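You operate a simulated robot arm through the tools that you are given. There is no shell and no other tool. Be economical: measure what you need, move in short steps, check, and stop when the job is done.

The job below is to be done with a simulated robot arm. You get a single attempt, and the scene is never put back.

JOB
Put the blue key in, free the red button, choose SET and reset.
Fine: the key is in the lower desk drawer and goes into the key pocket; close the drawer again; RESET on the desk; leave the other knobs. Where these are worked on the way, their far stop is far enough and under half their travel is too little: lower desk drawer.

It is judged by the outcome, as a careful person would: the job done as asked, and still so three seconds after it is handed in. It fails if anything else is knocked over, pushed out of place, dropped, spilled or broken.

ROBOT AND FRAMES
A 6-joint arm with a two-finger parallel gripper on a trunk, on a base that drives. Base frame: it is fixed to the floor where the robot stands at the start and does not move with it; the origin is under the middle of the robot, x ahead of it, y to its left, z up. Units: mm, degrees, N and s.
Its first joint turns from -166.0 to 166.0 degrees. Places, roughly: belt knob [-100, -700, 1100]; desk reset button [100, -600, 1100]; key pocket on the desk [700, 0, 1100]; lamp knob [-300, -800, 1100]; lower desk drawer [600, -200, 700]; mode knob [600, -200, 1100]; red ring [-400, -900, 1100]. Payload 3.91 kg.
The tool frame sits at the grasp point between the pads (the TCP): z along the fingers, y along the line on which they close. The tips reach 30 mm beyond it. Largest opening 110 mm; finger width 20, thickness 10; the body of the gripper, 48 by 112 mm, starts 55 mm behind the TCP.
Orientation is told as [roll, pitch, yaw] about the base's x, y, z axes, in that order, counted from this pose: with the fingers straight down and closing along the base's y, the tool's x points along the base's -x, its y along +y and its z along -z.

CONTROLS
- The arm moves only by the tool send_rows. Its argument "increments" is a list of rows, each a list of 7 numbers: the finger opening in mm, from 0 to 110, then the shift along the tool's x, y, z in mm, then the turn, a rotation vector about the tool's x, y, z in degrees. In form: [[hand, dx, dy, dz, ax, ay, az], ...]. A call has 1 to 8 rows; each row shifts and turns the commanded pose from where the row before left it, along the tool's axes as they then stand. Rows are played at 5 a second. More than 50 mm and 8.6 degrees between two rows, or a gripper value outside its range, and nothing of the call is played. Where a pose cannot be reached the arm comes as near as it can. A force on the tool above 80 N (or 10 N above the force at the start of the call, whichever is more), or a blocked arm, ends the call early, and 0.2 s more pass. Each finger travels about 45 mm/s and halts on what it meets, pressing with about 26 N; the grip force reading is that of the motor and also rises with nothing between the fingers. The clock runs only during rows and for 0.2 s after the last one: add rows that do not move to give the fingers time. It gives the time, the measured TCP pose, the force on the tool (base axes), the opening and the grip force at its end, in the units of the frame above (readings bear some noise), with the torque about the TCP (base axes, N m) and any sound that the robot's microphone picked up.
- Cameras (640 x 400 px; columns grow to the right, rows downward): "scene" is now at [-38.9, 68.3, 1616.4]; the picture's right is [-0.89, -0.47, 0.00], its down [-0.33, 0.62, -0.71] and it looks along [0.33, -0.63, -0.70] (base axes); focal length 214 px, centre (320, 200). "wrist" rides on the gripper at [77, 7, -114] in the tool frame; the picture's right is [-0.09, 1.00, 0.00], its down [-0.80, -0.07, -0.59] and it looks along [-0.59, -0.05, 0.80] (tool axes); focal length 270 px, centre (320, 200). There is no depth. A picture from a camera that has moved, and an enlarged one, comes with that camera's place and axes in the base frame and with its lens.
- grab_frame(camera): a new picture of that camera. No time passes.
- raise_lower(by): slides the trunk up (or, below 0, down) by that many mm; the arm and the scene camera ride with it, the base frame stays. It gives what a move gives, with no picture.
- base_move(legs): drives the robot by 1 to 6 legs, each [ahead, turn to the left] in mm and degrees, along the robot's own axes; the way and the turn of a leg run together, so that a leg with both is an arc; at most 1500 mm and 180 degrees a leg. The arm and the cameras ride along, it lands a little off, and it stops where it bumps. It gives what a move gives.
- aim_head(pan, tilt): turns the head with the scene camera to pan (to the left, within 155 degrees either way) and tilt (down, from -29 to 69), counted from straight ahead of the robot. It gives what a move gives.
- enlarge(camera, box): a new picture of the part [left, top, right, bottom] of that camera's present view, enlarged. No time passes.
- sign_off(): hands the job in; it is judged then, once.

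Work in short steps. Places have to be worked out from the pictures, the camera data and where the tool is seen: move nearer, look again, correct. Check each grasp and each placing, and mend what went wrong. You have 120 turns and 90 pictures in all, those below and enlarged ones among them. Open the gripper and draw the arm clear of the work before you hand the job in, unless the task says otherwise; then end with one line.

The tools are called after "Emit:" by a JSON object that holds its "name" and its "arguments". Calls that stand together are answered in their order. send_rows: Moves the arm, as the interface text tells. Its arguments: {"type":"object","properties":{"increments":{"type":"array"}},"required":["increments"]} The other tools are called the same way: raise_lower (by) slides the trunk up or down; base_move (legs) drives the base; aim_head (pan, tilt) turns the head that bears the scene camera; grab_frame (camera) takes a picture; enlarge (camera, box) takes an enlarged picture of a part of a camera's view; sign_off () hands the job in.

At the start:

```text
time: 0.0
ee_pos: [363.7, -240.4, 1461.6]
orientation: [0.0, 0.0, 0.1]
wrist_force: [-0.2, 0.5, -0.3]
moment: [0.03, 0.03, 0.02]
grip_width: 110.2
finger_force: 0.2
trunk travel left (down, up): [-575.0, 35.0]
robot x, y, heading: [4.3, -5.8, -0.2]
head pan, tilt: [-62.3, 44.5]
```

scene: 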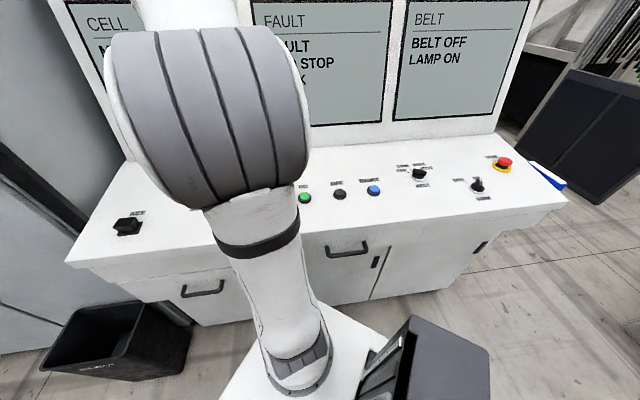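
wrist: 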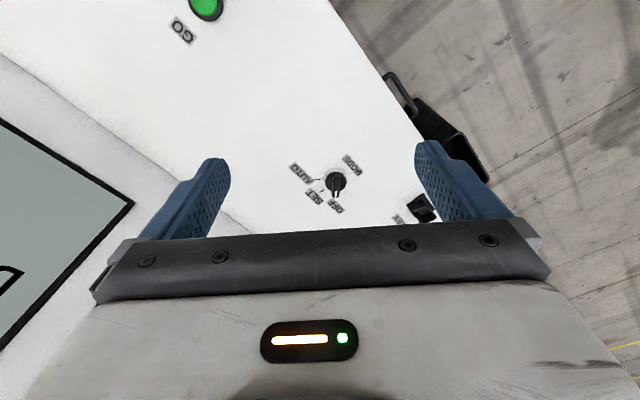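

I begin by looking closely at the desk controls and screens in the scene camera.

Emit:
{"name": "enlarge", "arguments": {"camera": "scene", "box": [280, 130, 540, 290]}}

Emit:
{"name": "enlarge", "arguments": {"camera": "scene", "box": [40, 180, 300, 340]}}

Emit:
{"name": "enlarge", "arguments": {"camera": "scene", "box": [40, 0, 560, 160]}}

Emit:
{"name": "enlarge", "arguments": {"camera": "wrist", "box": [240, 60, 500, 230]}}

```text
2.46 times, centred on (410, 210) of scene
camera zoom: at [-38.9, 68.3, 1616.4], right [-0.89, -0.47, 0.0], down [-0.33, 0.62, -0.71], along [0.33, -0.63, -0.7], focal length 528 px, centre (98, 175)
```

zoom: 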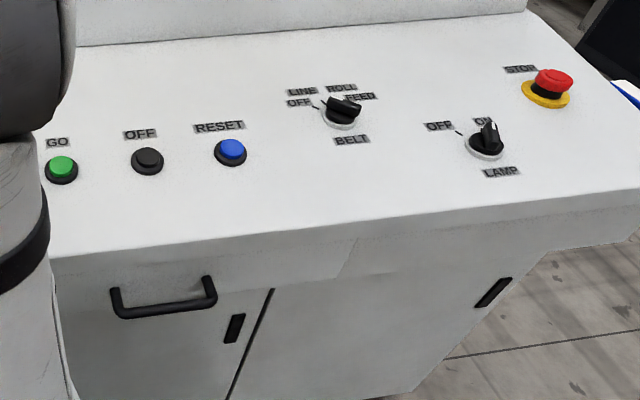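

```text
2.46 times, centred on (170, 260) of scene
camera zoom: at [-38.9, 68.3, 1616.4], right [-0.89, -0.47, 0.0], down [-0.33, 0.62, -0.71], along [0.33, -0.63, -0.7], focal length 528 px, centre (689, 52)
```

zoom: 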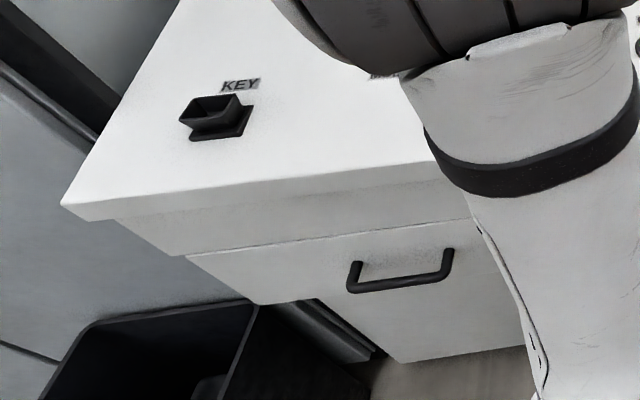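

```text
1.23 times, centred on (300, 80) of scene
camera zoom: at [-38.9, 68.3, 1616.4], right [-0.89, -0.47, 0.0], down [-0.33, 0.62, -0.71], along [0.33, -0.63, -0.7], focal length 264 px, centre (345, 348)
```

zoom: 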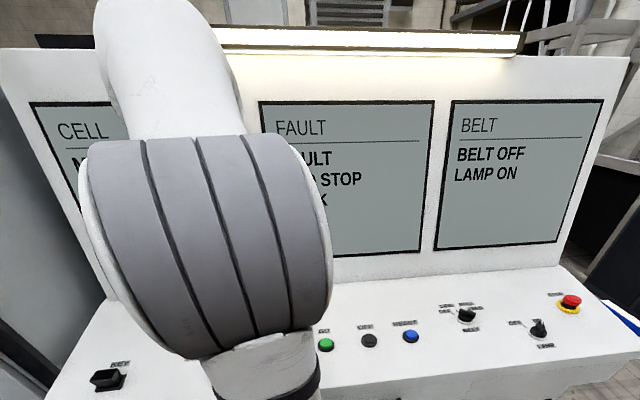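

```text
2.35 times, centred on (370, 145) of wrist
camera zoom: at [287.3, -233.8, 1575.1], right [0.09, 1.0, 0.0], down [0.8, -0.07, 0.59], along [0.59, -0.05, -0.8], focal length 636 px, centre (202, 329)
```

zoom: 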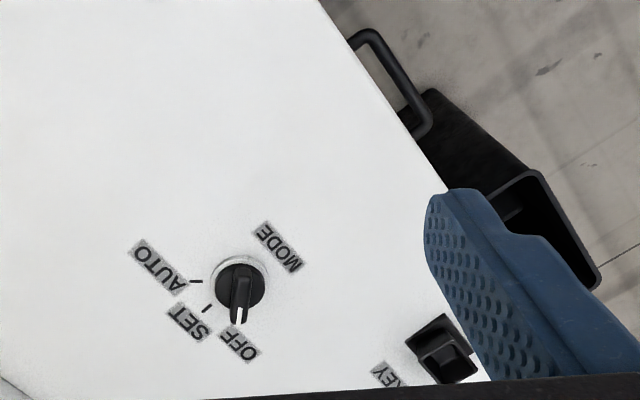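

The desk top is about z 1060, running along (0.81, 0.585), and the mode knob seems to be at OFF. I'll turn the head to look at the drawers and the left screen.

Emit:
{"name": "aim_head", "arguments": {"pan": -30, "tilt": 55}}

Emit:
{"name": "grab_frame", "arguments": {"camera": "scene"}}

Emit:
{"name": "aim_head", "arguments": {"pan": -35, "tilt": 15}}

Emit:
{"name": "grab_frame", "arguments": {"camera": "scene"}}

```text
time: 1.0
ee_pos: [363.9, -240.3, 1461.3]
orientation: [0.0, 0.0, 0.0]
wrist_force: [0.2, 0.0, 0.6]
moment: [-0.01, 0.02, 0.01]
grip_width: 109.9
finger_force: 0.0
trunk travel left (down, up): [-575.0, 35.0]
robot x, y, heading: [4.2, -10.3, 0.1]
head pan, tilt: [-30.0, 55.0]
```

```text
83 pictures are left
camera scene: at [-14.6, 104.7, 1602.3], right [-0.5, -0.87, 0.0], down [-0.71, 0.41, -0.57], along [0.5, -0.29, -0.82], focal length 214 px, centre (320, 200)
```

scene: 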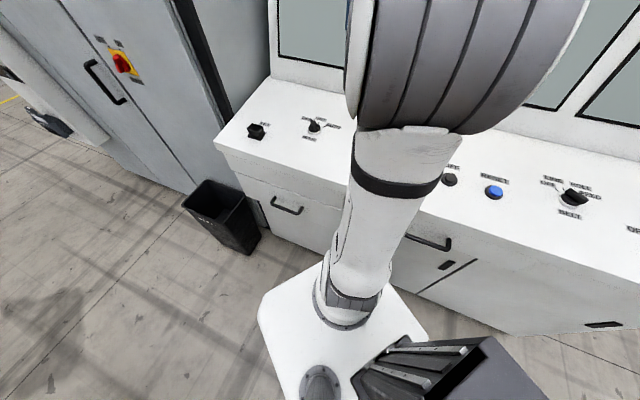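

```text
time: 2.0
ee_pos: [362.8, -239.8, 1460.3]
orientation: [0.0, 0.0, 0.1]
wrist_force: [-0.1, -0.1, -0.2]
moment: [0.01, 0.01, 0.0]
grip_width: 110.1
finger_force: 0.1
trunk travel left (down, up): [-575.0, 35.0]
robot x, y, heading: [-2.7, -10.3, -0.1]
head pan, tilt: [-35.0, 15.0]
```

```text
82 pictures are left
camera scene: at [-0.4, 87.1, 1662.4], right [-0.57, -0.82, 0.0], down [-0.21, 0.15, -0.97], along [0.79, -0.55, -0.26], focal length 214 px, centre (320, 200)
```

scene: 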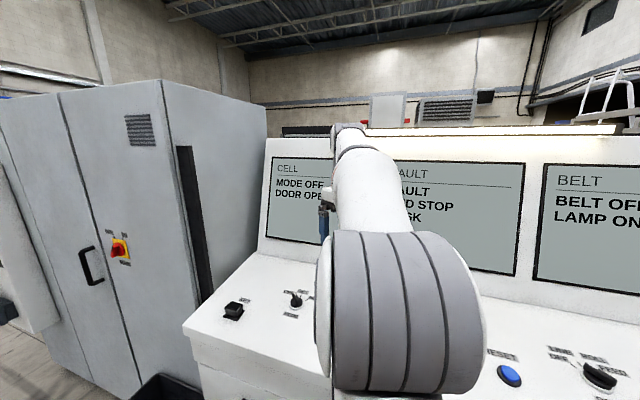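

Before driving, I look at what surrounds the robot and read the fault screen.

Emit:
{"name": "enlarge", "arguments": {"camera": "scene", "box": [200, 130, 640, 330]}}

Emit:
{"name": "aim_head", "arguments": {"pan": 70, "tilt": 40}}

Emit:
{"name": "grab_frame", "arguments": {"camera": "scene"}}

Emit:
{"name": "aim_head", "arguments": {"pan": 150, "tilt": 45}}

Emit:
{"name": "grab_frame", "arguments": {"camera": "scene"}}

Emit:
{"name": "aim_head", "arguments": {"pan": -130, "tilt": 45}}

Emit:
{"name": "grab_frame", "arguments": {"camera": "scene"}}

```text
1.45 times, centred on (420, 230) of scene
camera zoom: at [-0.4, 87.1, 1662.4], right [-0.57, -0.82, 0.0], down [-0.21, 0.15, -0.97], along [0.79, -0.55, -0.26], focal length 312 px, centre (174, 156)
```

zoom: 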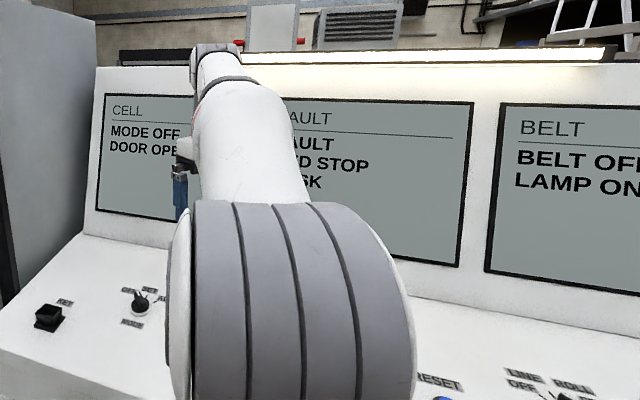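

```text
time: 3.9
ee_pos: [363.1, -240.5, 1462.1]
orientation: [0.0, 0.0, 0.1]
wrist_force: [-0.1, 0.1, -0.7]
moment: [0.04, -0.03, -0.01]
grip_width: 110.0
finger_force: 0.1
trunk travel left (down, up): [-575.0, 35.0]
robot x, y, heading: [1.3, -7.2, 0.0]
head pan, tilt: [70.0, 40.0]
```

```text
80 pictures are left
camera scene: at [-47.7, 220.6, 1623.0], right [0.94, -0.34, 0.0], down [-0.22, -0.6, -0.77], along [0.26, 0.72, -0.64], focal length 214 px, centre (320, 200)
```

scene: 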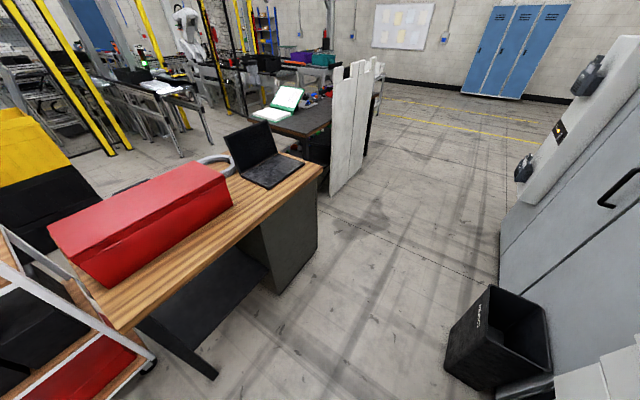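

```text
time: 5.4
ee_pos: [363.2, -239.2, 1461.2]
orientation: [-0.1, -0.1, 0.1]
wrist_force: [0.0, 0.1, -0.2]
moment: [-0.02, 0.04, 0.01]
grip_width: 110.1
finger_force: 0.0
trunk travel left (down, up): [-575.0, 35.0]
robot x, y, heading: [3.5, -11.9, -0.1]
head pan, tilt: [150.0, 45.0]
```

```text
79 pictures are left
camera scene: at [-147.3, 181.5, 1615.7], right [0.5, 0.87, 0.0], down [0.61, -0.35, -0.71], along [-0.61, 0.35, -0.71], focal length 214 px, centre (320, 200)
```

scene: 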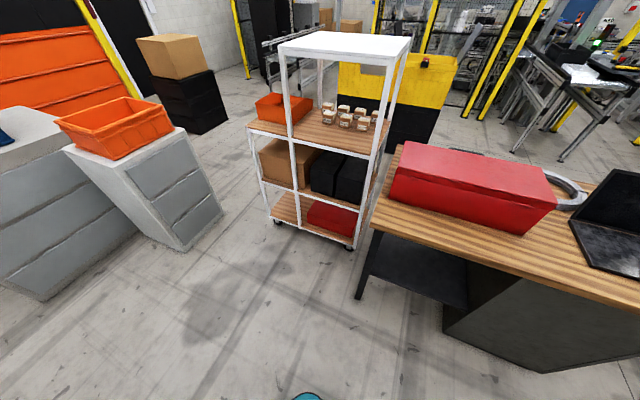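

```text
time: 9.3
ee_pos: [363.4, -240.5, 1460.7]
orientation: [0.0, -0.1, 0.1]
wrist_force: [-0.2, 0.3, 0.1]
moment: [-0.01, -0.01, 0.0]
grip_width: 110.1
finger_force: 0.0
trunk travel left (down, up): [-575.0, 35.0]
robot x, y, heading: [5.4, -7.4, 0.0]
head pan, tilt: [-130.0, 45.0]
```

```text
78 pictures are left
camera scene: at [-129.2, 78.4, 1615.7], right [-0.77, 0.64, 0.0], down [0.45, 0.54, -0.71], along [-0.45, -0.54, -0.71], focal length 214 px, centre (320, 200)
```

scene: 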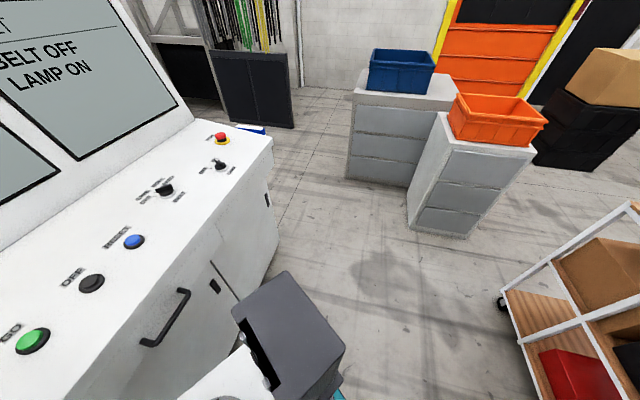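

The surroundings leave a clear corridor about 1.3 m deep in front of the desk. I drive back from the desk a little and turn to face it squarely.

Emit:
{"name": "base_move", "arguments": {"legs": [[0, 90], [170, 0], [0, -144.2]]}}

Emit:
{"name": "aim_head", "arguments": {"pan": 25, "tilt": 45}}

Emit:
{"name": "grab_frame", "arguments": {"camera": "scene"}}

```text
time: 20.6
ee_pos: [-37.6, -265.6, 1460.6]
orientation: [0.0, 0.0, -63.9]
wrist_force: [-0.2, -0.2, -0.2]
moment: [0.02, 0.03, 0.0]
grip_width: 110.1
finger_force: 0.1
trunk travel left (down, up): [-575.0, 35.0]
robot x, y, heading: [28.4, 166.3, -63.5]
head pan, tilt: [-130.0, 45.0]
```

```text
time: 23.0
ee_pos: [-38.2, -264.9, 1460.6]
orientation: [0.0, 0.1, -63.8]
wrist_force: [0.7, -0.7, 0.1]
moment: [-0.02, -0.02, 0.0]
grip_width: 109.9
finger_force: 0.1
trunk travel left (down, up): [-575.0, 35.0]
robot x, y, heading: [23.9, 169.2, -63.6]
head pan, tilt: [25.0, 45.0]
```

```text
77 pictures are left
camera scene: at [187.6, 253.2, 1615.7], right [-0.62, -0.78, 0.0], down [-0.55, 0.44, -0.71], along [0.55, -0.44, -0.71], focal length 214 px, centre (320, 200)
```

scene: 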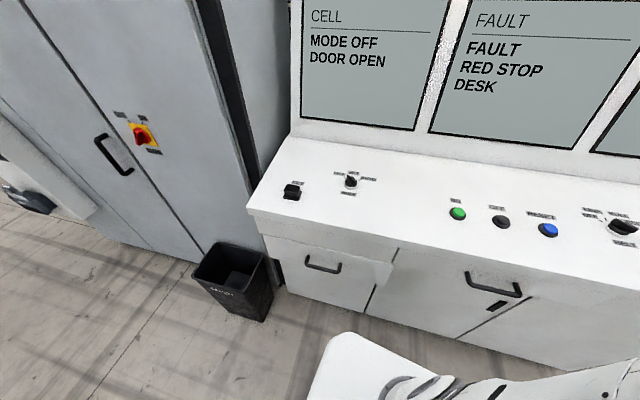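

Now a clear view: the fault screen says "RED STOP / DESK". I enlarge the drawer fronts and the key/mode area.

Emit:
{"name": "enlarge", "arguments": {"camera": "scene", "box": [240, 200, 540, 380]}}

Emit:
{"name": "enlarge", "arguments": {"camera": "scene", "box": [260, 150, 400, 240]}}

```text
2.13 times, centred on (390, 290) of scene
camera zoom: at [187.6, 253.2, 1615.7], right [-0.62, -0.78, 0.0], down [-0.55, 0.44, -0.71], along [0.55, -0.44, -0.71], focal length 458 px, centre (171, 8)
```

zoom: 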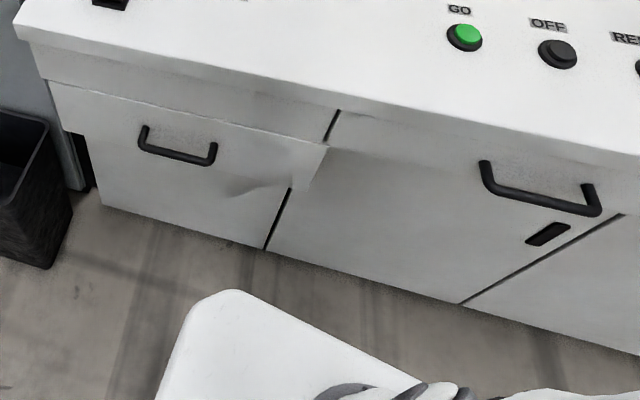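

```text
4.44 times, centred on (330, 195) of scene
camera zoom: at [187.6, 253.2, 1615.7], right [-0.62, -0.78, 0.0], down [-0.55, 0.44, -0.71], along [0.55, -0.44, -0.71], focal length 953 px, centre (276, 222)
```

zoom: 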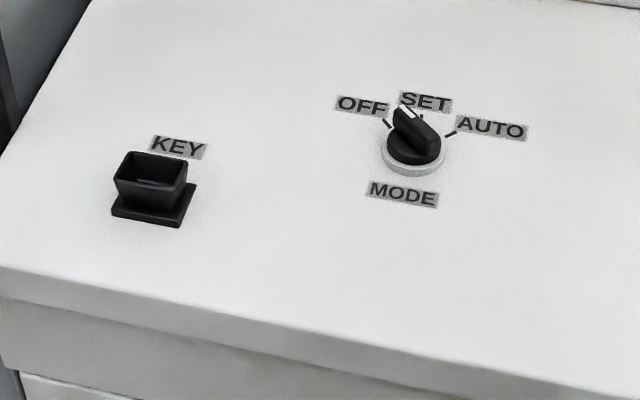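

The left-hand handle (about [501, -17, 809]) is the lower drawer, its front spanning about 500 mm. I'll stand just to its right, clear of its sweep, squarely facing the desk.

Emit:
{"name": "base_move", "arguments": {"legs": [[0, -53], [223, 0], [0, 58]]}}

Emit:
{"name": "aim_head", "arguments": {"pan": 45, "tilt": 50}}

Emit:
{"name": "grab_frame", "arguments": {"camera": "scene"}}

```text
time: 29.6
ee_pos: [-108.2, -468.5, 1461.1]
orientation: [0.0, 0.0, -59.9]
wrist_force: [1.2, 0.3, -0.2]
moment: [0.0, 0.04, -0.03]
grip_width: 109.9
finger_force: 0.1
trunk travel left (down, up): [-575.0, 35.0]
robot x, y, heading: [-85.5, -41.2, -60.0]
head pan, tilt: [25.0, 45.0]
```

```text
time: 30.4
ee_pos: [-108.6, -469.9, 1460.6]
orientation: [0.0, 0.0, -60.0]
wrist_force: [-0.8, 0.3, 0.3]
moment: [-0.01, -0.01, 0.01]
grip_width: 109.9
finger_force: 0.0
trunk travel left (down, up): [-575.0, 35.0]
robot x, y, heading: [-83.4, -36.4, -60.2]
head pan, tilt: [45.0, 50.0]
```

```text
74 pictures are left
camera scene: at [81.0, 83.0, 1608.8], right [-0.26, -0.97, 0.0], down [-0.74, 0.2, -0.64], along [0.62, -0.17, -0.77], focal length 214 px, centre (320, 200)
```

scene: 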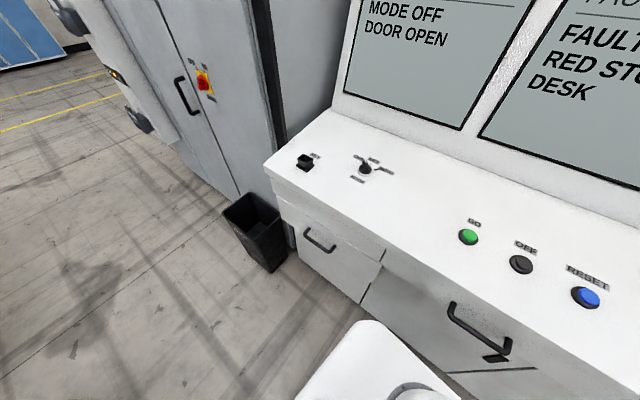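

Robot stands well. I swing the arm left, high above the desk, towards a spot in front of the drawer handle.

Emit:
{"name": "send_rows", "arguments": {"increments": [[110, -7.8, 46.7, 0, 0, 0, 0], [110, -7.8, 46.7, 0, 0, 0, 0], [110, -7.8, 46.7, 0, 0, 0, 0], [110, -7.8, 46.7, 0, 0, 0, 0], [110, -7.8, 46.7, 0, 0, 0, 0], [110, -7.8, 46.7, 0, 0, 0, 0], [110, -7.8, 46.7, 0, 0, 0, 0], [110, -7.8, 46.7, 0, 0, 0, 0]]}}

Emit:
{"name": "send_rows", "arguments": {"increments": [[110, 38, 36.3, 0, 0, 0, 0], [110, 38, 36.3, 0, 0, 0, 0], [110, 30.5, 36.3, 0, 0, 0, 0], [110, 30.5, 36.3, 0, 0, 0, 0], [110, 30.5, 36.3, 0, 0, 0, 0], [110, 30.5, 36.3, 0, 0, 0, 0], [110, 30.5, 36.3, 0, 0, 0, 0], [110, 30.5, 36.3, 0, 0, 0, 0]]}}

```text
time: 32.2
ee_pos: [250.0, -337.0, 1457.6]
orientation: [-0.1, 0.1, -59.9]
wrist_force: [-0.6, 1.1, -0.4]
moment: [0.0, 0.03, -0.02]
grip_width: 109.8
finger_force: 0.0
trunk travel left (down, up): [-575.0, 35.0]
robot x, y, heading: [-81.1, -39.9, -60.2]
head pan, tilt: [45.0, 50.0]
```

```text
refused: row 1 steps farther than a row can; nothing moved
```

One row was too long; I resend with shorter steps.

Emit:
{"name": "send_rows", "arguments": {"increments": [[110, 33, 36.3, 0, 0, 0, 0], [110, 33, 36.3, 0, 0, 0, 0], [110, 33, 36.3, 0, 0, 0, 0], [110, 33, 36.3, 0, 0, 0, 0], [110, 33, 36.3, 0, 0, 0, 0], [110, 33, 36.3, 0, 0, 0, 0], [110, 33, 36.3, 0, 0, 0, 0], [110, 33, 36.3, 0, 0, 0, 0]]}}

Emit:
{"name": "send_rows", "arguments": {"increments": [[110, 10, 20, 0, 0, 0, 8.42], [110, 0, 0, 0, 0, 0, 8.42], [110, 0, 0, 0, 0, 0, 8.42], [110, 0, 0, 0, 0, 0, 8.42], [110, 0, 0, 0, 0, 0, 8.42], [110, 0, 0, 0, 0, 0, 8.42], [110, 0, 0, 0, 0, 0, 8.42], [110, 0, 0, 0, 0, 0, 8.42]]}}

Emit:
{"name": "raise_lower", "arguments": {"by": -350}}

```text
time: 34.0
ee_pos: [366.2, 38.1, 1456.0]
orientation: [-0.1, 0.1, -60.0]
wrist_force: [-0.3, 1.4, 0.6]
moment: [0.01, 0.06, -0.02]
grip_width: 110.0
finger_force: 0.1
trunk travel left (down, up): [-575.0, 35.0]
robot x, y, heading: [-86.7, -39.5, -60.3]
head pan, tilt: [45.0, 50.0]
```

```text
time: 35.9
ee_pos: [377.8, 55.5, 1461.0]
orientation: [0.0, 0.0, -127.4]
wrist_force: [-0.2, -1.3, -0.1]
moment: [-0.01, 0.0, 0.02]
grip_width: 109.9
finger_force: 0.0
trunk travel left (down, up): [-575.0, 35.0]
robot x, y, heading: [-84.3, -39.3, -60.1]
head pan, tilt: [45.0, 50.0]
```

```text
time: 39.3
ee_pos: [376.8, 55.7, 1110.3]
orientation: [0.0, 0.0, -127.4]
wrist_force: [-0.7, 0.5, 0.8]
moment: [0.04, -0.04, 0.02]
grip_width: 110.0
finger_force: 0.2
trunk travel left (down, up): [-225.0, 385.0]
robot x, y, heading: [-84.4, -38.2, -60.1]
head pan, tilt: [45.0, 50.0]
```

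Trunk is lowered well. I finish the yaw and tilt the hand to point horizontally at the desk front.

Emit:
{"name": "send_rows", "arguments": {"increments": [[110, 0, 0, 0, 0, 0, 8.4], [110, 0, 0, 0, 0, 0, 8.4], [110, 0, 0, 0, -8.2, 0, 0], [110, 0, 0, 0, -8.2, 0, 0], [110, 0, 0, 0, -8.2, 0, 0], [110, 0, 0, 0, -8.2, 0, 0], [110, 0, 0, 0, -8.2, 0, 0], [110, 0, 0, 0, -8.2, 0, 0]]}}

Emit:
{"name": "send_rows", "arguments": {"increments": [[110, 0, 0, 0, -8.2, 0, 0], [110, 0, 0, 0, -8.2, 0, 0], [110, 0, 0, 0, -8.2, 0, 0], [110, 0, 0, 0, -8.2, 0, 0], [110, 0, 0, 0, -8, 0, 0]]}}

Emit:
{"name": "grab_frame", "arguments": {"camera": "wrist"}}

Emit:
{"name": "grab_frame", "arguments": {"camera": "scene"}}

```text
time: 41.1
ee_pos: [401.7, 31.9, 1148.7]
orientation: [49.1, -0.4, -144.1]
wrist_force: [-0.4, 0.3, 0.1]
moment: [0.02, -0.01, 0.03]
grip_width: 110.0
finger_force: 0.1
out of reach, approached as far as the arm can: row 7, 8
trunk travel left (down, up): [-225.0, 385.0]
robot x, y, heading: [-87.8, -36.7, -60.4]
head pan, tilt: [45.0, 50.0]
```

```text
time: 42.3
ee_pos: [440.4, 28.6, 1271.1]
orientation: [90.0, -0.4, -144.1]
wrist_force: [0.2, 0.0, -0.7]
moment: [-0.01, -0.01, -0.01]
grip_width: 110.1
finger_force: 0.1
out of reach, approached as far as the arm can: row 1, 2, 3, 4, 5
trunk travel left (down, up): [-225.0, 385.0]
robot x, y, heading: [-85.6, -38.2, -60.2]
head pan, tilt: [45.0, 50.0]
```

```text
73 pictures are left
camera wrist: at [436.8, 165.6, 1277.5], right [-0.07, -0.05, 1.0], down [-1.0, 0.01, -0.07], along [-0.01, -1.0, -0.05], focal length 270 px, centre (320, 200)
```

wrist: 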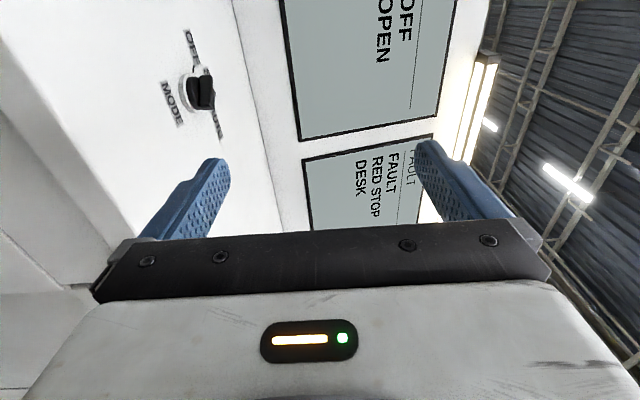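

```text
72 pictures are left
camera scene: at [81.3, 83.9, 1259.0], right [-0.26, -0.97, 0.0], down [-0.74, 0.2, -0.65], along [0.62, -0.17, -0.76], focal length 214 px, centre (320, 200)
```

scene: 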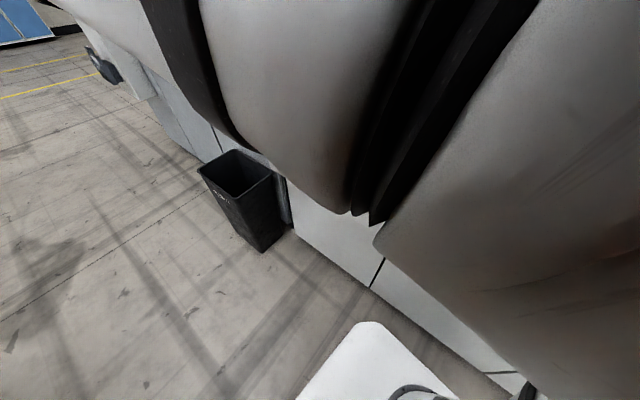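

The arm can't fold that near to itself with a horizontal hand. I back the robot 170 mm away and push the hand forward and down towards the handle.

Emit:
{"name": "base_move", "arguments": {"legs": [[-170, 0]]}}

Emit:
{"name": "send_rows", "arguments": {"increments": [[110, 0, 0, 20, 0, 0, 0], [110, 0, 0, 40, 0, 0, 0], [110, 0, 0, 40, 0, 0, 0]]}}

```text
time: 43.7
ee_pos: [358.0, 172.4, 1270.4]
orientation: [89.8, -0.4, -144.2]
wrist_force: [-0.2, -0.2, 0.0]
moment: [0.03, 0.0, -0.03]
grip_width: 109.7
finger_force: 0.2
trunk travel left (down, up): [-225.0, 385.0]
robot x, y, heading: [-168.2, 108.8, -60.2]
head pan, tilt: [45.0, 50.0]
```

```text
time: 44.5
ee_pos: [416.7, 92.0, 1271.9]
orientation: [89.8, -0.3, -144.2]
wrist_force: [-1.0, 0.3, 0.3]
moment: [0.0, 0.01, -0.02]
grip_width: 109.9
finger_force: 0.0
trunk travel left (down, up): [-225.0, 385.0]
robot x, y, heading: [-165.7, 104.8, -60.4]
head pan, tilt: [45.0, 50.0]
```

The arm follows the commands again. I lower the hand with the arm and see whether it stays reachable.

Emit:
{"name": "send_rows", "arguments": {"increments": [[110, 0, -45, 0, 0, 0, 0], [110, 0, -45, 0, 0, 0, 0], [110, 0, -45, 0, 0, 0, 0], [110, 0, -45, 0, 0, 0, 0], [110, 0, -45, 0, 0, 0, 0]]}}

```text
time: 45.7
ee_pos: [459.0, 107.5, 1245.7]
orientation: [89.5, -0.8, -144.2]
wrist_force: [-1.3, 0.2, -0.2]
moment: [-0.07, 0.02, -0.04]
grip_width: 110.0
finger_force: 0.2
out of reach, approached as far as the arm can: row 1, 2, 3, 4, 5
trunk travel left (down, up): [-225.0, 385.0]
robot x, y, heading: [-169.7, 101.7, -59.9]
head pan, tilt: [45.0, 50.0]
```

Still limited when the hand is fully horizontal. I lower the trunk to the bottom, tilt the hand back up to about 50° from vertical, and try descending.

Emit:
{"name": "raise_lower", "arguments": {"by": -225}}

Emit:
{"name": "send_rows", "arguments": {"increments": [[110, 0, 0, 0, 8, 0, 0], [110, 0, 0, 0, 8, 0, 0], [110, 0, 0, 0, 8, 0, 0], [110, 0, 0, 0, 8, 0, 0], [110, 0, 0, 0, 8, 0, 0]]}}

Emit:
{"name": "send_rows", "arguments": {"increments": [[110, 0, -32, 24, 0, 0, 0], [110, 0, -32, 24, 0, 0, 0]]}}

Emit:
{"name": "grab_frame", "arguments": {"camera": "scene"}}

Emit:
{"name": "grab_frame", "arguments": {"camera": "wrist"}}

```text
time: 48.1
ee_pos: [457.9, 106.8, 1020.1]
orientation: [89.3, -0.9, -144.5]
wrist_force: [0.0, 0.6, 0.1]
moment: [-0.02, -0.04, 0.02]
grip_width: 109.8
finger_force: 0.0
trunk travel left (down, up): [0.0, 610.0]
robot x, y, heading: [-165.4, 106.5, -60.1]
head pan, tilt: [45.0, 50.0]
```

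```text
time: 49.3
ee_pos: [446.9, 106.9, 1005.8]
orientation: [49.3, -0.9, -144.3]
wrist_force: [1.1, -0.6, 0.2]
moment: [-0.01, 0.01, 0.01]
grip_width: 109.9
finger_force: 0.1
out of reach, approached as far as the arm can: row 5
trunk travel left (down, up): [0.0, 610.0]
robot x, y, heading: [-163.9, 103.0, -60.0]
head pan, tilt: [45.0, 50.0]
```

```text
time: 49.9
ee_pos: [440.8, 107.9, 925.5]
orientation: [49.5, -0.8, -144.3]
wrist_force: [1.2, 0.3, 0.5]
moment: [-0.03, -0.01, -0.03]
grip_width: 109.8
finger_force: 0.0
trunk travel left (down, up): [0.0, 610.0]
robot x, y, heading: [-167.1, 107.1, -59.9]
head pan, tilt: [45.0, 50.0]
```

```text
71 pictures are left
camera scene: at [-2.1, 227.9, 1033.7], right [-0.26, -0.97, 0.0], down [-0.74, 0.2, -0.64], along [0.62, -0.17, -0.77], focal length 214 px, centre (320, 200)
```

scene: 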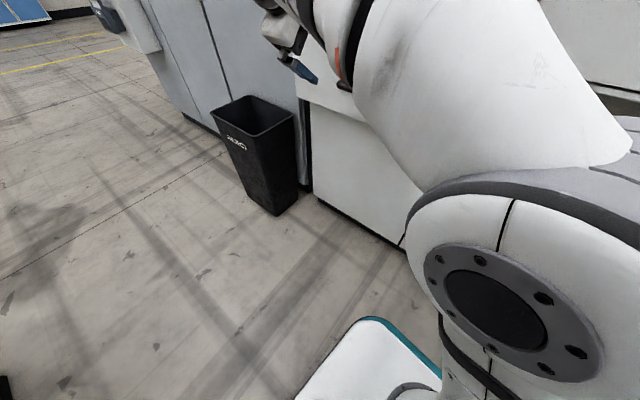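

```text
70 pictures are left
camera wrist: at [456.1, 220.0, 1005.0], right [0.32, -0.57, 0.76], down [-0.94, -0.06, 0.34], along [-0.15, -0.82, -0.55], focal length 270 px, centre (320, 200)
```

wrist: 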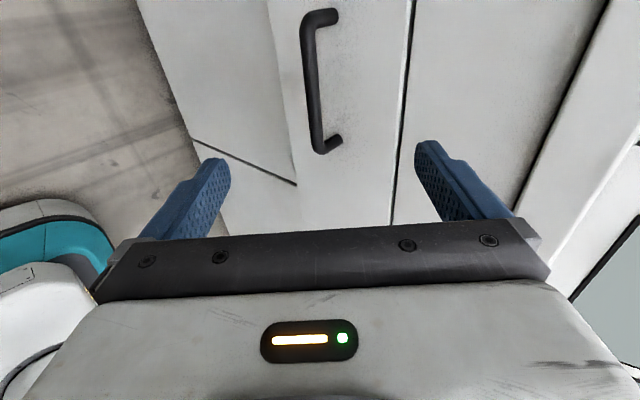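

The handle is now directly ahead of the hand at about s=417, n≈-307, z≈803. I narrow the fingers, tilt a bit more, advance 100 mm and recheck.

Emit:
{"name": "send_rows", "arguments": {"increments": [[80, 0, 0, 0, -8, 0, 0], [50, 0, -15, 33, 0, 0, 0], [50, 0, -12, 33, 0, 0, 0], [50, 0, 0, 0, 0, 0, 0]]}}

Emit:
{"name": "grab_frame", "arguments": {"camera": "wrist"}}

```text
time: 50.9
ee_pos: [467.3, 75.3, 867.1]
orientation: [57.3, -0.9, -144.3]
wrist_force: [0.9, -0.3, -0.1]
moment: [0.02, 0.0, -0.04]
grip_width: 50.2
finger_force: 0.1
trunk travel left (down, up): [0.0, 610.0]
robot x, y, heading: [-168.4, 107.7, -60.2]
head pan, tilt: [45.0, 50.0]
```

```text
69 pictures are left
camera wrist: at [477.4, 195.4, 933.6], right [0.25, -0.48, 0.84], down [-0.96, -0.03, 0.27], along [-0.11, -0.88, -0.47], focal length 270 px, centre (320, 200)
```

wrist: 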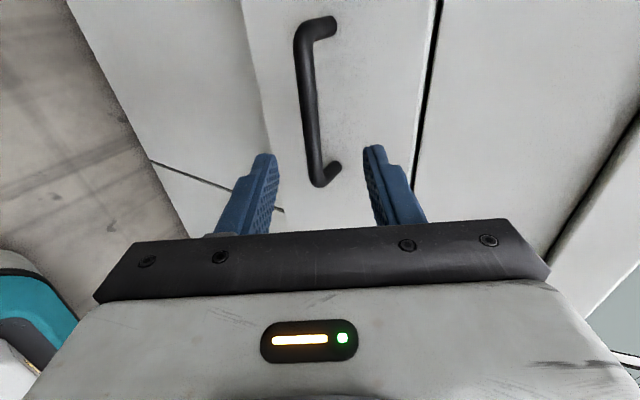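

Bar is well between the fingers. I advance 60 mm with the opening at 40 and check once more.

Emit:
{"name": "send_rows", "arguments": {"increments": [[40, 0, -2, 30, 0, 0, 0], [40, 0, -2, 30, 0, 0, 0], [40, 0, 0, 0, 0, 0, 0]]}}

Emit:
{"name": "grab_frame", "arguments": {"camera": "wrist"}}

```text
time: 51.7
ee_pos: [491.8, 34.0, 834.4]
orientation: [57.3, -0.9, -144.3]
wrist_force: [0.0, -0.3, 0.6]
moment: [0.03, 0.0, -0.01]
grip_width: 40.0
finger_force: 0.1
trunk travel left (down, up): [0.0, 610.0]
robot x, y, heading: [-166.5, 107.7, -60.0]
head pan, tilt: [45.0, 50.0]
```

```text
68 pictures are left
camera wrist: at [503.3, 154.3, 900.0], right [0.25, -0.48, 0.84], down [-0.96, -0.03, 0.27], along [-0.11, -0.88, -0.47], focal length 270 px, centre (320, 200)
```

wrist: 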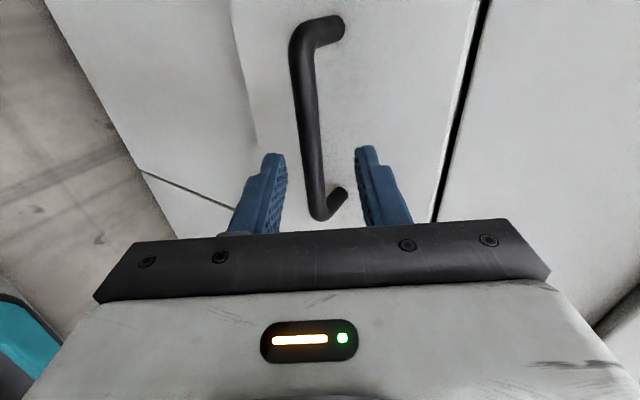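

The bar sits about 7 mm to one side of the grip centre; I correct, advance 42 mm and close.

Emit:
{"name": "send_rows", "arguments": {"increments": [[40, 0, -7, 20, 0, 0, 0], [40, 0, 0, 22, 0, 0, 0], [40, 0, 0, 0, 0, 0, 0]]}}

Emit:
{"name": "grab_frame", "arguments": {"camera": "wrist"}}

```text
time: 52.5
ee_pos: [511.8, 9.6, 804.8]
orientation: [57.5, -0.9, -144.3]
wrist_force: [0.3, 0.5, 0.1]
moment: [-0.03, -0.03, 0.0]
grip_width: 40.3
finger_force: 0.1
trunk travel left (down, up): [0.0, 610.0]
robot x, y, heading: [-164.0, 111.1, -60.1]
head pan, tilt: [45.0, 50.0]
```

```text
67 pictures are left
camera wrist: at [521.9, 129.3, 871.6], right [0.25, -0.48, 0.84], down [-0.96, -0.03, 0.27], along [-0.11, -0.88, -0.47], focal length 270 px, centre (320, 200)
```

wrist: 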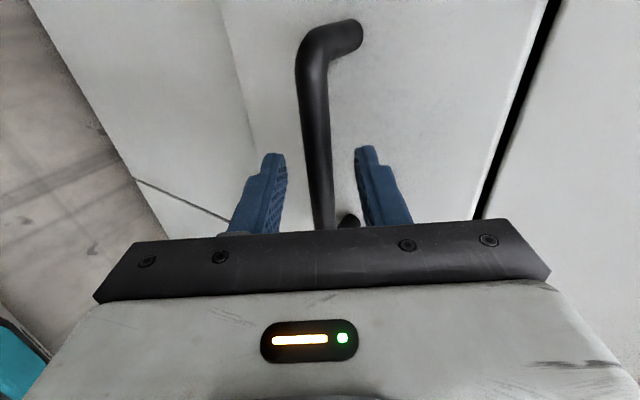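

Bar is centred between the fingers. Closing.

Emit:
{"name": "send_rows", "arguments": {"increments": [[25, 0, 0, 0, 0, 0, 0], [10, 0, 0, 0, 0, 0, 0], [5, 0, 0, 0, 0, 0, 0], [5, 0, 0, 0, 0, 0, 0]]}}

```text
time: 53.5
ee_pos: [512.2, 8.3, 804.2]
orientation: [57.4, -0.9, -144.4]
wrist_force: [0.7, -0.3, 0.7]
moment: [0.1, -0.14, -0.11]
grip_width: 15.7
finger_force: 44.9
trunk travel left (down, up): [0.0, 610.0]
robot x, y, heading: [-168.1, 108.8, -59.9]
head pan, tilt: [45.0, 50.0]
```

Gripped at 15.7 mm. I pull straight out from the desk in small steps.

Emit:
{"name": "send_rows", "arguments": {"increments": [[5, 0, -13.5, -21, 0, 0, 0], [5, 0, -13.5, -21, 0, 0, 0], [5, 0, -13.5, -21, 0, 0, 0]]}}

```text
time: 54.3
ee_pos: [483.8, 63.3, 834.8]
orientation: [57.3, -0.9, -144.0]
wrist_force: [0.3, 0.2, 0.0]
moment: [0.01, 0.0, -0.04]
grip_width: 5.0
finger_force: 0.1
out of reach, approached as far as the arm can: row 1, 2, 3
trunk travel left (down, up): [0.0, 610.0]
robot x, y, heading: [-168.9, 105.6, -60.3]
head pan, tilt: [45.0, 50.0]
```

The grip slipped off because the pose hit a joint limit (probably the last wrist joint, since I yawed the long way). I back off and roll the hand 180° the other way round.

Emit:
{"name": "send_rows", "arguments": {"increments": [[40, 0, 0, -5, 0, 0, 0], [40, 0, 0, -30, 0, 0, 0], [40, 0, 0, -40, 0, 0, 0], [40, 0, 0, -40, 0, 0, 0]]}}

Emit:
{"name": "send_rows", "arguments": {"increments": [[60, 0, 0, 0, 0, 0, -8.4], [60, 0, 0, 0, 0, 0, -8.4], [60, 0, 0, 0, 0, 0, -8.4], [60, 0, 0, 0, 0, 0, -8.4], [60, 0, 0, 0, 0, 0, -8.4], [60, 0, 0, 0, 0, 0, -8.4], [60, 0, 0, 0, 0, 0, -8.4], [60, 0, 0, 0, 0, 0, -8.4]]}}

Emit:
{"name": "send_rows", "arguments": {"increments": [[60, 0, 0, 0, 0, 0, -8.4], [60, 0, 0, 0, 0, 0, -8.4], [60, 0, 0, 0, 0, 0, -8.4], [60, 0, 0, 0, 0, 0, -8.4], [60, 0, 0, 0, 0, 0, -8.4], [60, 0, 0, 0, 0, 0, -8.4], [60, 0, 0, 0, 0, 0, -8.4], [60, 0, 0, 0, 0, 0, -8.4]]}}

Emit:
{"name": "send_rows", "arguments": {"increments": [[60, 0, 0, 0, 0, 0, -8.4], [60, 0, 0, 0, 0, 0, -8.4], [60, 0, 0, 0, 0, 0, -8.4], [60, 0, 0, 0, 0, 0, -8.4], [60, 0, 0, 0, 0, 0, -8.4], [60, 0, 0, 0, 0, 0, -3.6]]}}

Emit:
{"name": "grab_frame", "arguments": {"camera": "wrist"}}

```text
time: 55.3
ee_pos: [426.2, 140.4, 893.8]
orientation: [57.3, -0.9, -144.4]
wrist_force: [-0.1, -0.5, -0.8]
moment: [-0.04, 0.0, 0.0]
grip_width: 40.1
finger_force: 0.0
trunk travel left (down, up): [0.0, 610.0]
robot x, y, heading: [-168.2, 107.3, -59.7]
head pan, tilt: [45.0, 50.0]
```

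```text
time: 57.1
ee_pos: [426.5, 140.3, 891.6]
orientation: [29.9, -51.5, -91.2]
wrist_force: [-0.8, -0.1, 0.4]
moment: [0.04, 0.03, 0.02]
grip_width: 59.9
finger_force: 0.0
trunk travel left (down, up): [0.0, 610.0]
robot x, y, heading: [-166.7, 105.4, -60.1]
head pan, tilt: [45.0, 50.0]
```

```text
time: 58.9
ee_pos: [426.5, 140.9, 891.4]
orientation: [-48.1, -36.1, 7.2]
wrist_force: [0.2, -1.8, 0.5]
moment: [0.01, 0.01, -0.01]
grip_width: 60.1
finger_force: 0.2
trunk travel left (down, up): [0.0, 610.0]
robot x, y, heading: [-163.7, 106.9, -60.0]
head pan, tilt: [45.0, 50.0]
```

```text
time: 60.3
ee_pos: [426.4, 142.2, 891.5]
orientation: [-57.4, 1.0, 35.6]
wrist_force: [1.0, -0.1, 0.7]
moment: [-0.02, -0.02, 0.01]
grip_width: 59.9
finger_force: 0.1
trunk travel left (down, up): [0.0, 610.0]
robot x, y, heading: [-170.8, 105.7, -60.2]
head pan, tilt: [45.0, 50.0]
```

```text
66 pictures are left
camera wrist: at [306.9, 178.0, 949.2], right [-0.25, 0.48, -0.84], down [0.39, 0.85, 0.37], along [0.89, -0.23, -0.4], focal length 270 px, centre (320, 200)
```

wrist: 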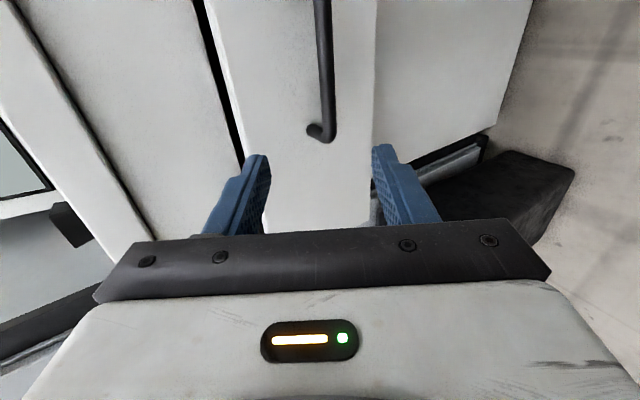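

Camera is now on the right. I test whether this configuration reaches the pulled-out position (straight down 86 mm here).

Emit:
{"name": "send_rows", "arguments": {"increments": [[60, 0, 24, 15.5, 0, 0, 0], [60, 0, 24, 15.5, 0, 0, 0], [60, 0, 24, 15.5, 0, 0, 0]]}}

```text
time: 61.1
ee_pos: [424.2, 142.9, 803.9]
orientation: [-57.3, 0.8, 35.7]
wrist_force: [0.3, -0.2, 0.8]
moment: [0.01, -0.01, 0.04]
grip_width: 60.0
finger_force: 0.1
trunk travel left (down, up): [0.0, 610.0]
robot x, y, heading: [-168.5, 112.6, -59.7]
head pan, tilt: [45.0, 50.0]
```

Reachable. I also test the further pulled-out place (+130 mm back).

Emit:
{"name": "send_rows", "arguments": {"increments": [[60, 0, 23.4, -36.5, 0, 0, 0], [60, 0, 23.4, -36.5, 0, 0, 0], [60, 0, 23.4, -36.5, 0, 0, 0]]}}

```text
time: 61.9
ee_pos: [351.4, 250.7, 806.3]
orientation: [-57.3, 0.9, 35.6]
wrist_force: [0.3, 0.0, 0.2]
moment: [0.01, 0.03, 0.0]
grip_width: 59.9
finger_force: 0.1
trunk travel left (down, up): [0.0, 610.0]
robot x, y, heading: [-168.5, 107.1, -60.2]
head pan, tilt: [45.0, 50.0]
```

All reachable. Now back to the pre-grasp point 80 mm from the handle along the finger axis.

Emit:
{"name": "send_rows", "arguments": {"increments": [[60, 2, -31, 33.2, 0, 0, 0], [60, 2, -31, 33.2, 0, 0, 0], [50, 2, -31, 33.2, 0, 0, 0], [45, 2, -31, 33.2, 0, 0, 0], [40, 2, -31, 33.2, 0, 0, 0], [40, 0, 0, 0, 0, 0, 0]]}}

Emit:
{"name": "grab_frame", "arguments": {"camera": "wrist"}}

```text
time: 63.3
ee_pos: [474.3, 62.1, 848.1]
orientation: [-57.5, 0.9, 35.7]
wrist_force: [-0.5, 0.0, -0.4]
moment: [0.03, 0.01, -0.01]
grip_width: 39.8
finger_force: 0.1
trunk travel left (down, up): [0.0, 610.0]
robot x, y, heading: [-164.7, 103.5, -60.2]
head pan, tilt: [45.0, 50.0]
```

```text
65 pictures are left
camera wrist: at [355.8, 97.8, 905.6], right [-0.25, 0.48, -0.84], down [0.39, 0.85, 0.37], along [0.89, -0.23, -0.4], focal length 270 px, centre (320, 200)
```

wrist: 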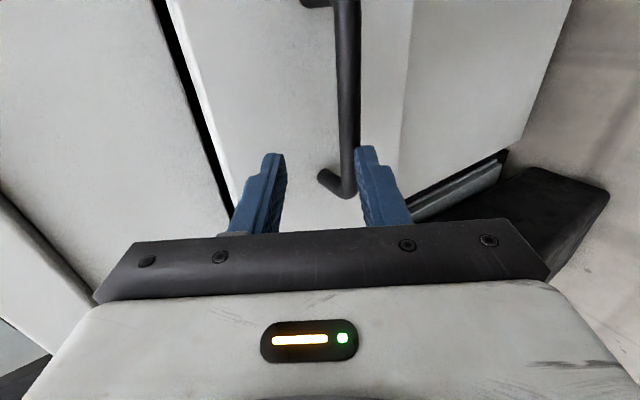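

The bar appears some 15 mm towards the tool's +y side; I shift over and advance partially, then look.

Emit:
{"name": "send_rows", "arguments": {"increments": [[50, 0, 16, 0, 0, 0, 0], [50, 0, 0, 20, 0, 0, 0], [50, 0, 0, 20, 0, 0, 0], [50, 0, 0, 0, 0, 0, 0]]}}

Emit:
{"name": "grab_frame", "arguments": {"camera": "wrist"}}

```text
time: 64.3
ee_pos: [488.5, 41.0, 811.6]
orientation: [-57.4, 0.9, 35.6]
wrist_force: [0.1, -0.3, -0.1]
moment: [0.02, -0.01, 0.03]
grip_width: 50.2
finger_force: 0.0
trunk travel left (down, up): [0.0, 610.0]
robot x, y, heading: [-164.4, 107.3, -59.7]
head pan, tilt: [45.0, 50.0]
```

```text
64 pictures are left
camera wrist: at [368.3, 76.6, 868.6], right [-0.25, 0.48, -0.84], down [0.39, 0.85, 0.37], along [0.89, -0.23, -0.4], focal length 270 px, centre (320, 200)
```

wrist: 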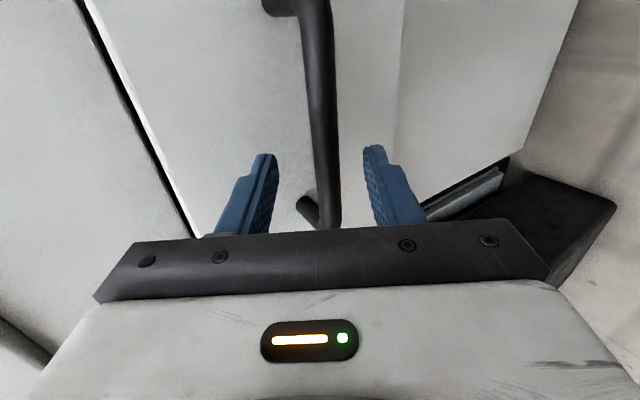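

Centred within a few mm. I advance 22 mm more and look again.

Emit:
{"name": "send_rows", "arguments": {"increments": [[44, 0, 2, 12, 0, 0, 0], [44, 0, 0, 10, 0, 0, 0], [44, 0, 0, 0, 0, 0, 0]]}}

Emit:
{"name": "enlarge", "arguments": {"camera": "wrist", "box": [200, 0, 440, 240]}}

```text
time: 65.1
ee_pos: [496.6, 23.8, 797.7]
orientation: [-57.4, 0.9, 35.6]
wrist_force: [0.2, 0.5, -0.4]
moment: [0.0, 0.0, -0.01]
grip_width: 43.8
finger_force: 0.1
trunk travel left (down, up): [0.0, 610.0]
robot x, y, heading: [-167.7, 108.5, -59.9]
head pan, tilt: [45.0, 50.0]
```

```text
1.67 times, centred on (320, 120) of wrist
camera zoom: at [377.7, 61.2, 854.6], right [-0.25, 0.48, -0.84], down [0.39, 0.85, 0.37], along [0.89, -0.23, -0.4], focal length 450 px, centre (320, 333)
```

zoom: 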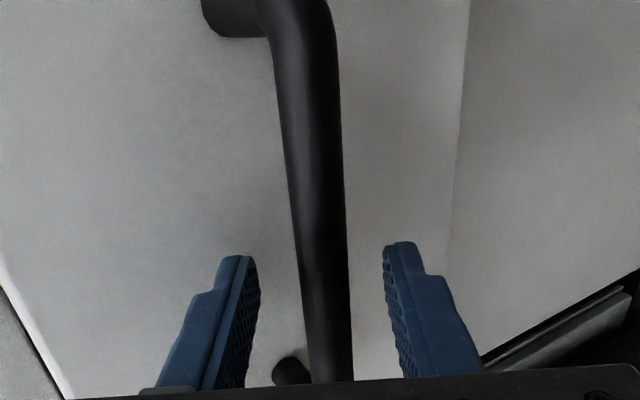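

Centred. A last 8 mm forward, then close.

Emit:
{"name": "send_rows", "arguments": {"increments": [[40, 0, 0, 8, 0, 0, 0], [20, 0, 0, 0, 0, 0, 0], [5, 0, 0, 0, 0, 0, 0], [5, 0, 0, 0, 0, 0, 0], [5, 0, 0, 0, 0, 0, 0]]}}

```text
time: 66.3
ee_pos: [500.2, 19.2, 792.3]
orientation: [-57.3, 1.0, 35.5]
wrist_force: [-3.0, -0.7, -9.1]
moment: [0.29, -0.33, -0.28]
grip_width: 16.0
finger_force: 44.6
trunk travel left (down, up): [0.0, 610.0]
robot x, y, heading: [-167.0, 107.6, -60.0]
head pan, tilt: [45.0, 50.0]
```

Gripped (16 mm). Pulling out in steps.

Emit:
{"name": "send_rows", "arguments": {"increments": [[5, 0, 13.5, -21, 0, 0, 0], [5, 0, 13.5, -21, 0, 0, 0], [5, 0, 13.5, -21, 0, 0, 0]]}}

```text
time: 67.1
ee_pos: [457.6, 79.6, 792.6]
orientation: [-57.1, 1.2, 35.5]
wrist_force: [-22.6, -14.5, -30.0]
moment: [0.3, -0.24, -0.22]
grip_width: 15.9
finger_force: 45.6
trunk travel left (down, up): [0.0, 610.0]
robot x, y, heading: [-168.2, 105.6, -60.2]
head pan, tilt: [45.0, 50.0]
```

The drawer is coming. Continuing with a small correction to relax the side forces.

Emit:
{"name": "send_rows", "arguments": {"increments": [[5, 1, 15, -20, 0, 0, 0], [5, 1, 15, -20, 0, 0, 0], [5, 0, 13.5, -21, 0, 0, 0]]}}

```text
time: 67.9
ee_pos: [415.0, 139.6, 791.8]
orientation: [-57.5, 0.7, 35.7]
wrist_force: [-16.5, -10.4, -3.0]
moment: [-0.16, 0.34, -0.44]
grip_width: 15.9
finger_force: 44.9
trunk travel left (down, up): [0.0, 610.0]
robot x, y, heading: [-166.1, 110.3, -60.0]
head pan, tilt: [45.0, 50.0]
```

About 147 mm out. Continuing.

Emit:
{"name": "send_rows", "arguments": {"increments": [[5, 1, 13.5, -21, 0, 0, 0], [5, 1, 13.5, -21, 0, 0, 0], [5, 0, 13.5, -21, 0, 0, 0]]}}

Emit:
{"name": "send_rows", "arguments": {"increments": [[5, 0, 13.5, -21, 0, 0, 0], [5, 0, 13.5, -21, 0, 0, 0], [5, 0, 13.5, -21, 0, 0, 0]]}}

```text
time: 68.7
ee_pos: [365.3, 201.3, 791.6]
orientation: [-57.6, 0.4, 35.9]
wrist_force: [30.1, 23.5, 33.8]
moment: [-0.14, -0.09, 0.34]
grip_width: 15.5
finger_force: 45.0
trunk travel left (down, up): [0.0, 610.0]
robot x, y, heading: [-166.7, 109.1, -60.4]
head pan, tilt: [45.0, 50.0]
```

```text
time: 69.5
ee_pos: [321.1, 262.0, 791.3]
orientation: [-57.6, 0.5, 35.7]
wrist_force: [21.3, 17.8, 44.2]
moment: [-0.4, 0.13, 0.24]
grip_width: 15.7
finger_force: 45.4
trunk travel left (down, up): [0.0, 610.0]
robot x, y, heading: [-165.1, 108.6, -60.2]
head pan, tilt: [45.0, 50.0]
```

About 300 mm out. I relax the side forces and look into the drawer.

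Emit:
{"name": "send_rows", "arguments": {"increments": [[5, -2, -3, -2, 0, 0, 0], [5, 0, 0, 0, 0, 0, 0]]}}

Emit:
{"name": "aim_head", "arguments": {"pan": 48, "tilt": 35}}

Emit:
{"name": "grab_frame", "arguments": {"camera": "scene"}}

Emit:
{"name": "grab_frame", "arguments": {"camera": "wrist"}}

```text
time: 70.1
ee_pos: [321.2, 260.1, 791.9]
orientation: [-57.4, 1.0, 35.6]
wrist_force: [-5.1, -0.4, 17.9]
moment: [0.0, -0.36, -0.06]
grip_width: 15.9
finger_force: 45.0
trunk travel left (down, up): [0.0, 610.0]
robot x, y, heading: [-170.4, 108.7, -59.9]
head pan, tilt: [45.0, 50.0]
```

```text
time: 70.9
ee_pos: [321.9, 260.2, 791.8]
orientation: [-57.4, 1.0, 35.5]
wrist_force: [-14.0, -7.4, 6.6]
moment: [-0.37, 0.38, -1.24]
grip_width: 15.6
finger_force: 45.0
trunk travel left (down, up): [0.0, 610.0]
robot x, y, heading: [-165.7, 105.4, -60.1]
head pan, tilt: [48.0, 35.0]
```

```text
62 pictures are left
camera scene: at [8.2, 228.9, 1055.6], right [-0.21, -0.98, 0.0], down [-0.56, 0.12, -0.82], along [0.8, -0.17, -0.57], focal length 214 px, centre (320, 200)
```

scene: 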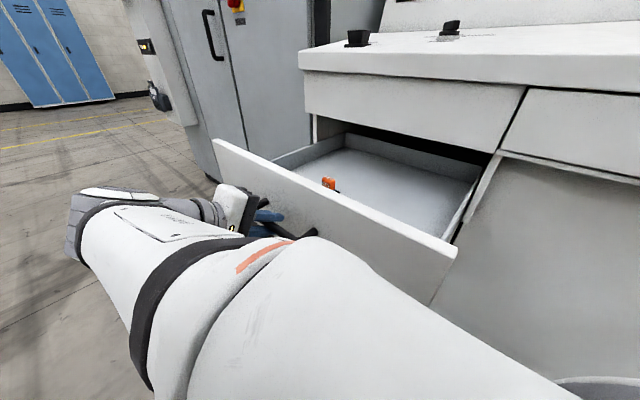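

```text
61 pictures are left
camera wrist: at [202.9, 296.8, 849.3], right [-0.25, 0.48, -0.84], down [0.39, 0.85, 0.37], along [0.89, -0.23, -0.4], focal length 270 px, centre (320, 200)
```

wrist: 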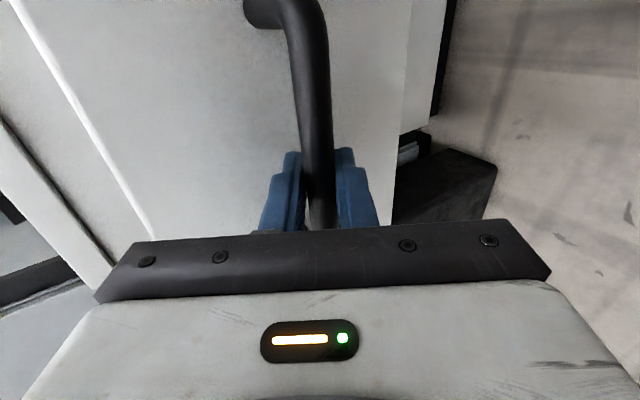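

The drawer is open; an orange object is visible and the blue key may lie behind the front panel. I release the handle and retreat along the fingers.

Emit:
{"name": "send_rows", "arguments": {"increments": [[20, 0, 0, 0, 0, 0, 0], [44, 0, 0, 0, 0, 0, 0], [44, 0, 0, 0, 0, 0, 0], [44, 0, 0, -20, 0, 0, 0], [44, 0, 0, -40, 0, 0, 0], [44, 0, 0, -40, 0, 0, 0]]}}

Emit:
{"name": "raise_lower", "arguments": {"by": 400}}

Emit:
{"name": "aim_head", "arguments": {"pan": 48, "tilt": 52}}

Emit:
{"name": "grab_frame", "arguments": {"camera": "scene"}}

Emit:
{"name": "grab_frame", "arguments": {"camera": "wrist"}}

```text
time: 72.3
ee_pos: [280.1, 312.2, 853.0]
orientation: [-57.3, 0.7, 33.8]
wrist_force: [0.0, 0.2, 0.1]
moment: [0.05, 0.0, -0.03]
grip_width: 44.1
finger_force: 0.1
trunk travel left (down, up): [0.0, 610.0]
robot x, y, heading: [-167.4, 108.3, -60.1]
head pan, tilt: [48.0, 35.0]
```

```text
time: 76.1
ee_pos: [281.1, 313.5, 1253.8]
orientation: [-57.3, 0.5, 33.8]
wrist_force: [-0.1, 0.3, 0.6]
moment: [0.0, -0.05, 0.03]
grip_width: 44.0
finger_force: 0.0
trunk travel left (down, up): [-400.0, 210.0]
robot x, y, heading: [-167.2, 105.3, -59.9]
head pan, tilt: [48.0, 35.0]
```

```text
time: 76.9
ee_pos: [281.0, 314.4, 1252.7]
orientation: [-57.2, 0.6, 33.8]
wrist_force: [0.1, 0.3, 0.7]
moment: [0.01, -0.01, 0.02]
grip_width: 44.1
finger_force: 0.1
trunk travel left (down, up): [-400.0, 210.0]
robot x, y, heading: [-169.7, 106.1, -60.2]
head pan, tilt: [48.0, 52.0]
```

```text
60 pictures are left
camera scene: at [-3.0, 232.3, 1431.2], right [-0.21, -0.98, 0.0], down [-0.77, 0.17, -0.62], along [0.6, -0.13, -0.79], focal length 214 px, centre (320, 200)
```

scene: 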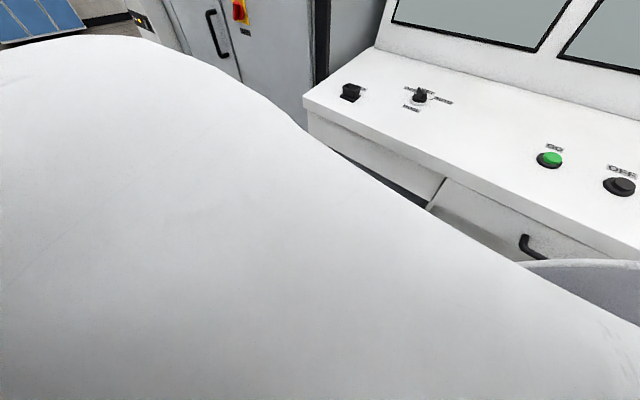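

```text
59 pictures are left
camera wrist: at [163.3, 353.5, 1309.5], right [-0.23, 0.49, -0.84], down [0.41, 0.83, 0.37], along [0.88, -0.26, -0.4], focal length 270 px, centre (320, 200)
```

wrist: 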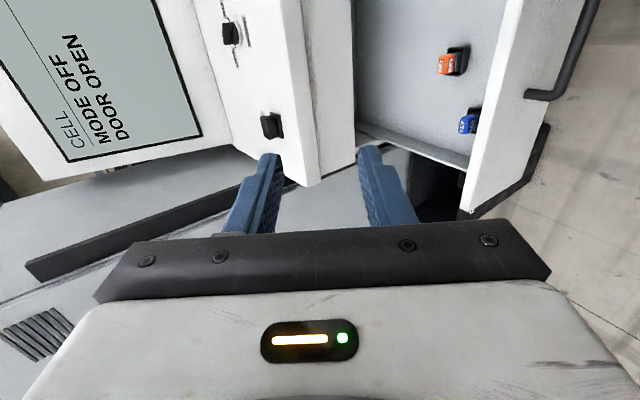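

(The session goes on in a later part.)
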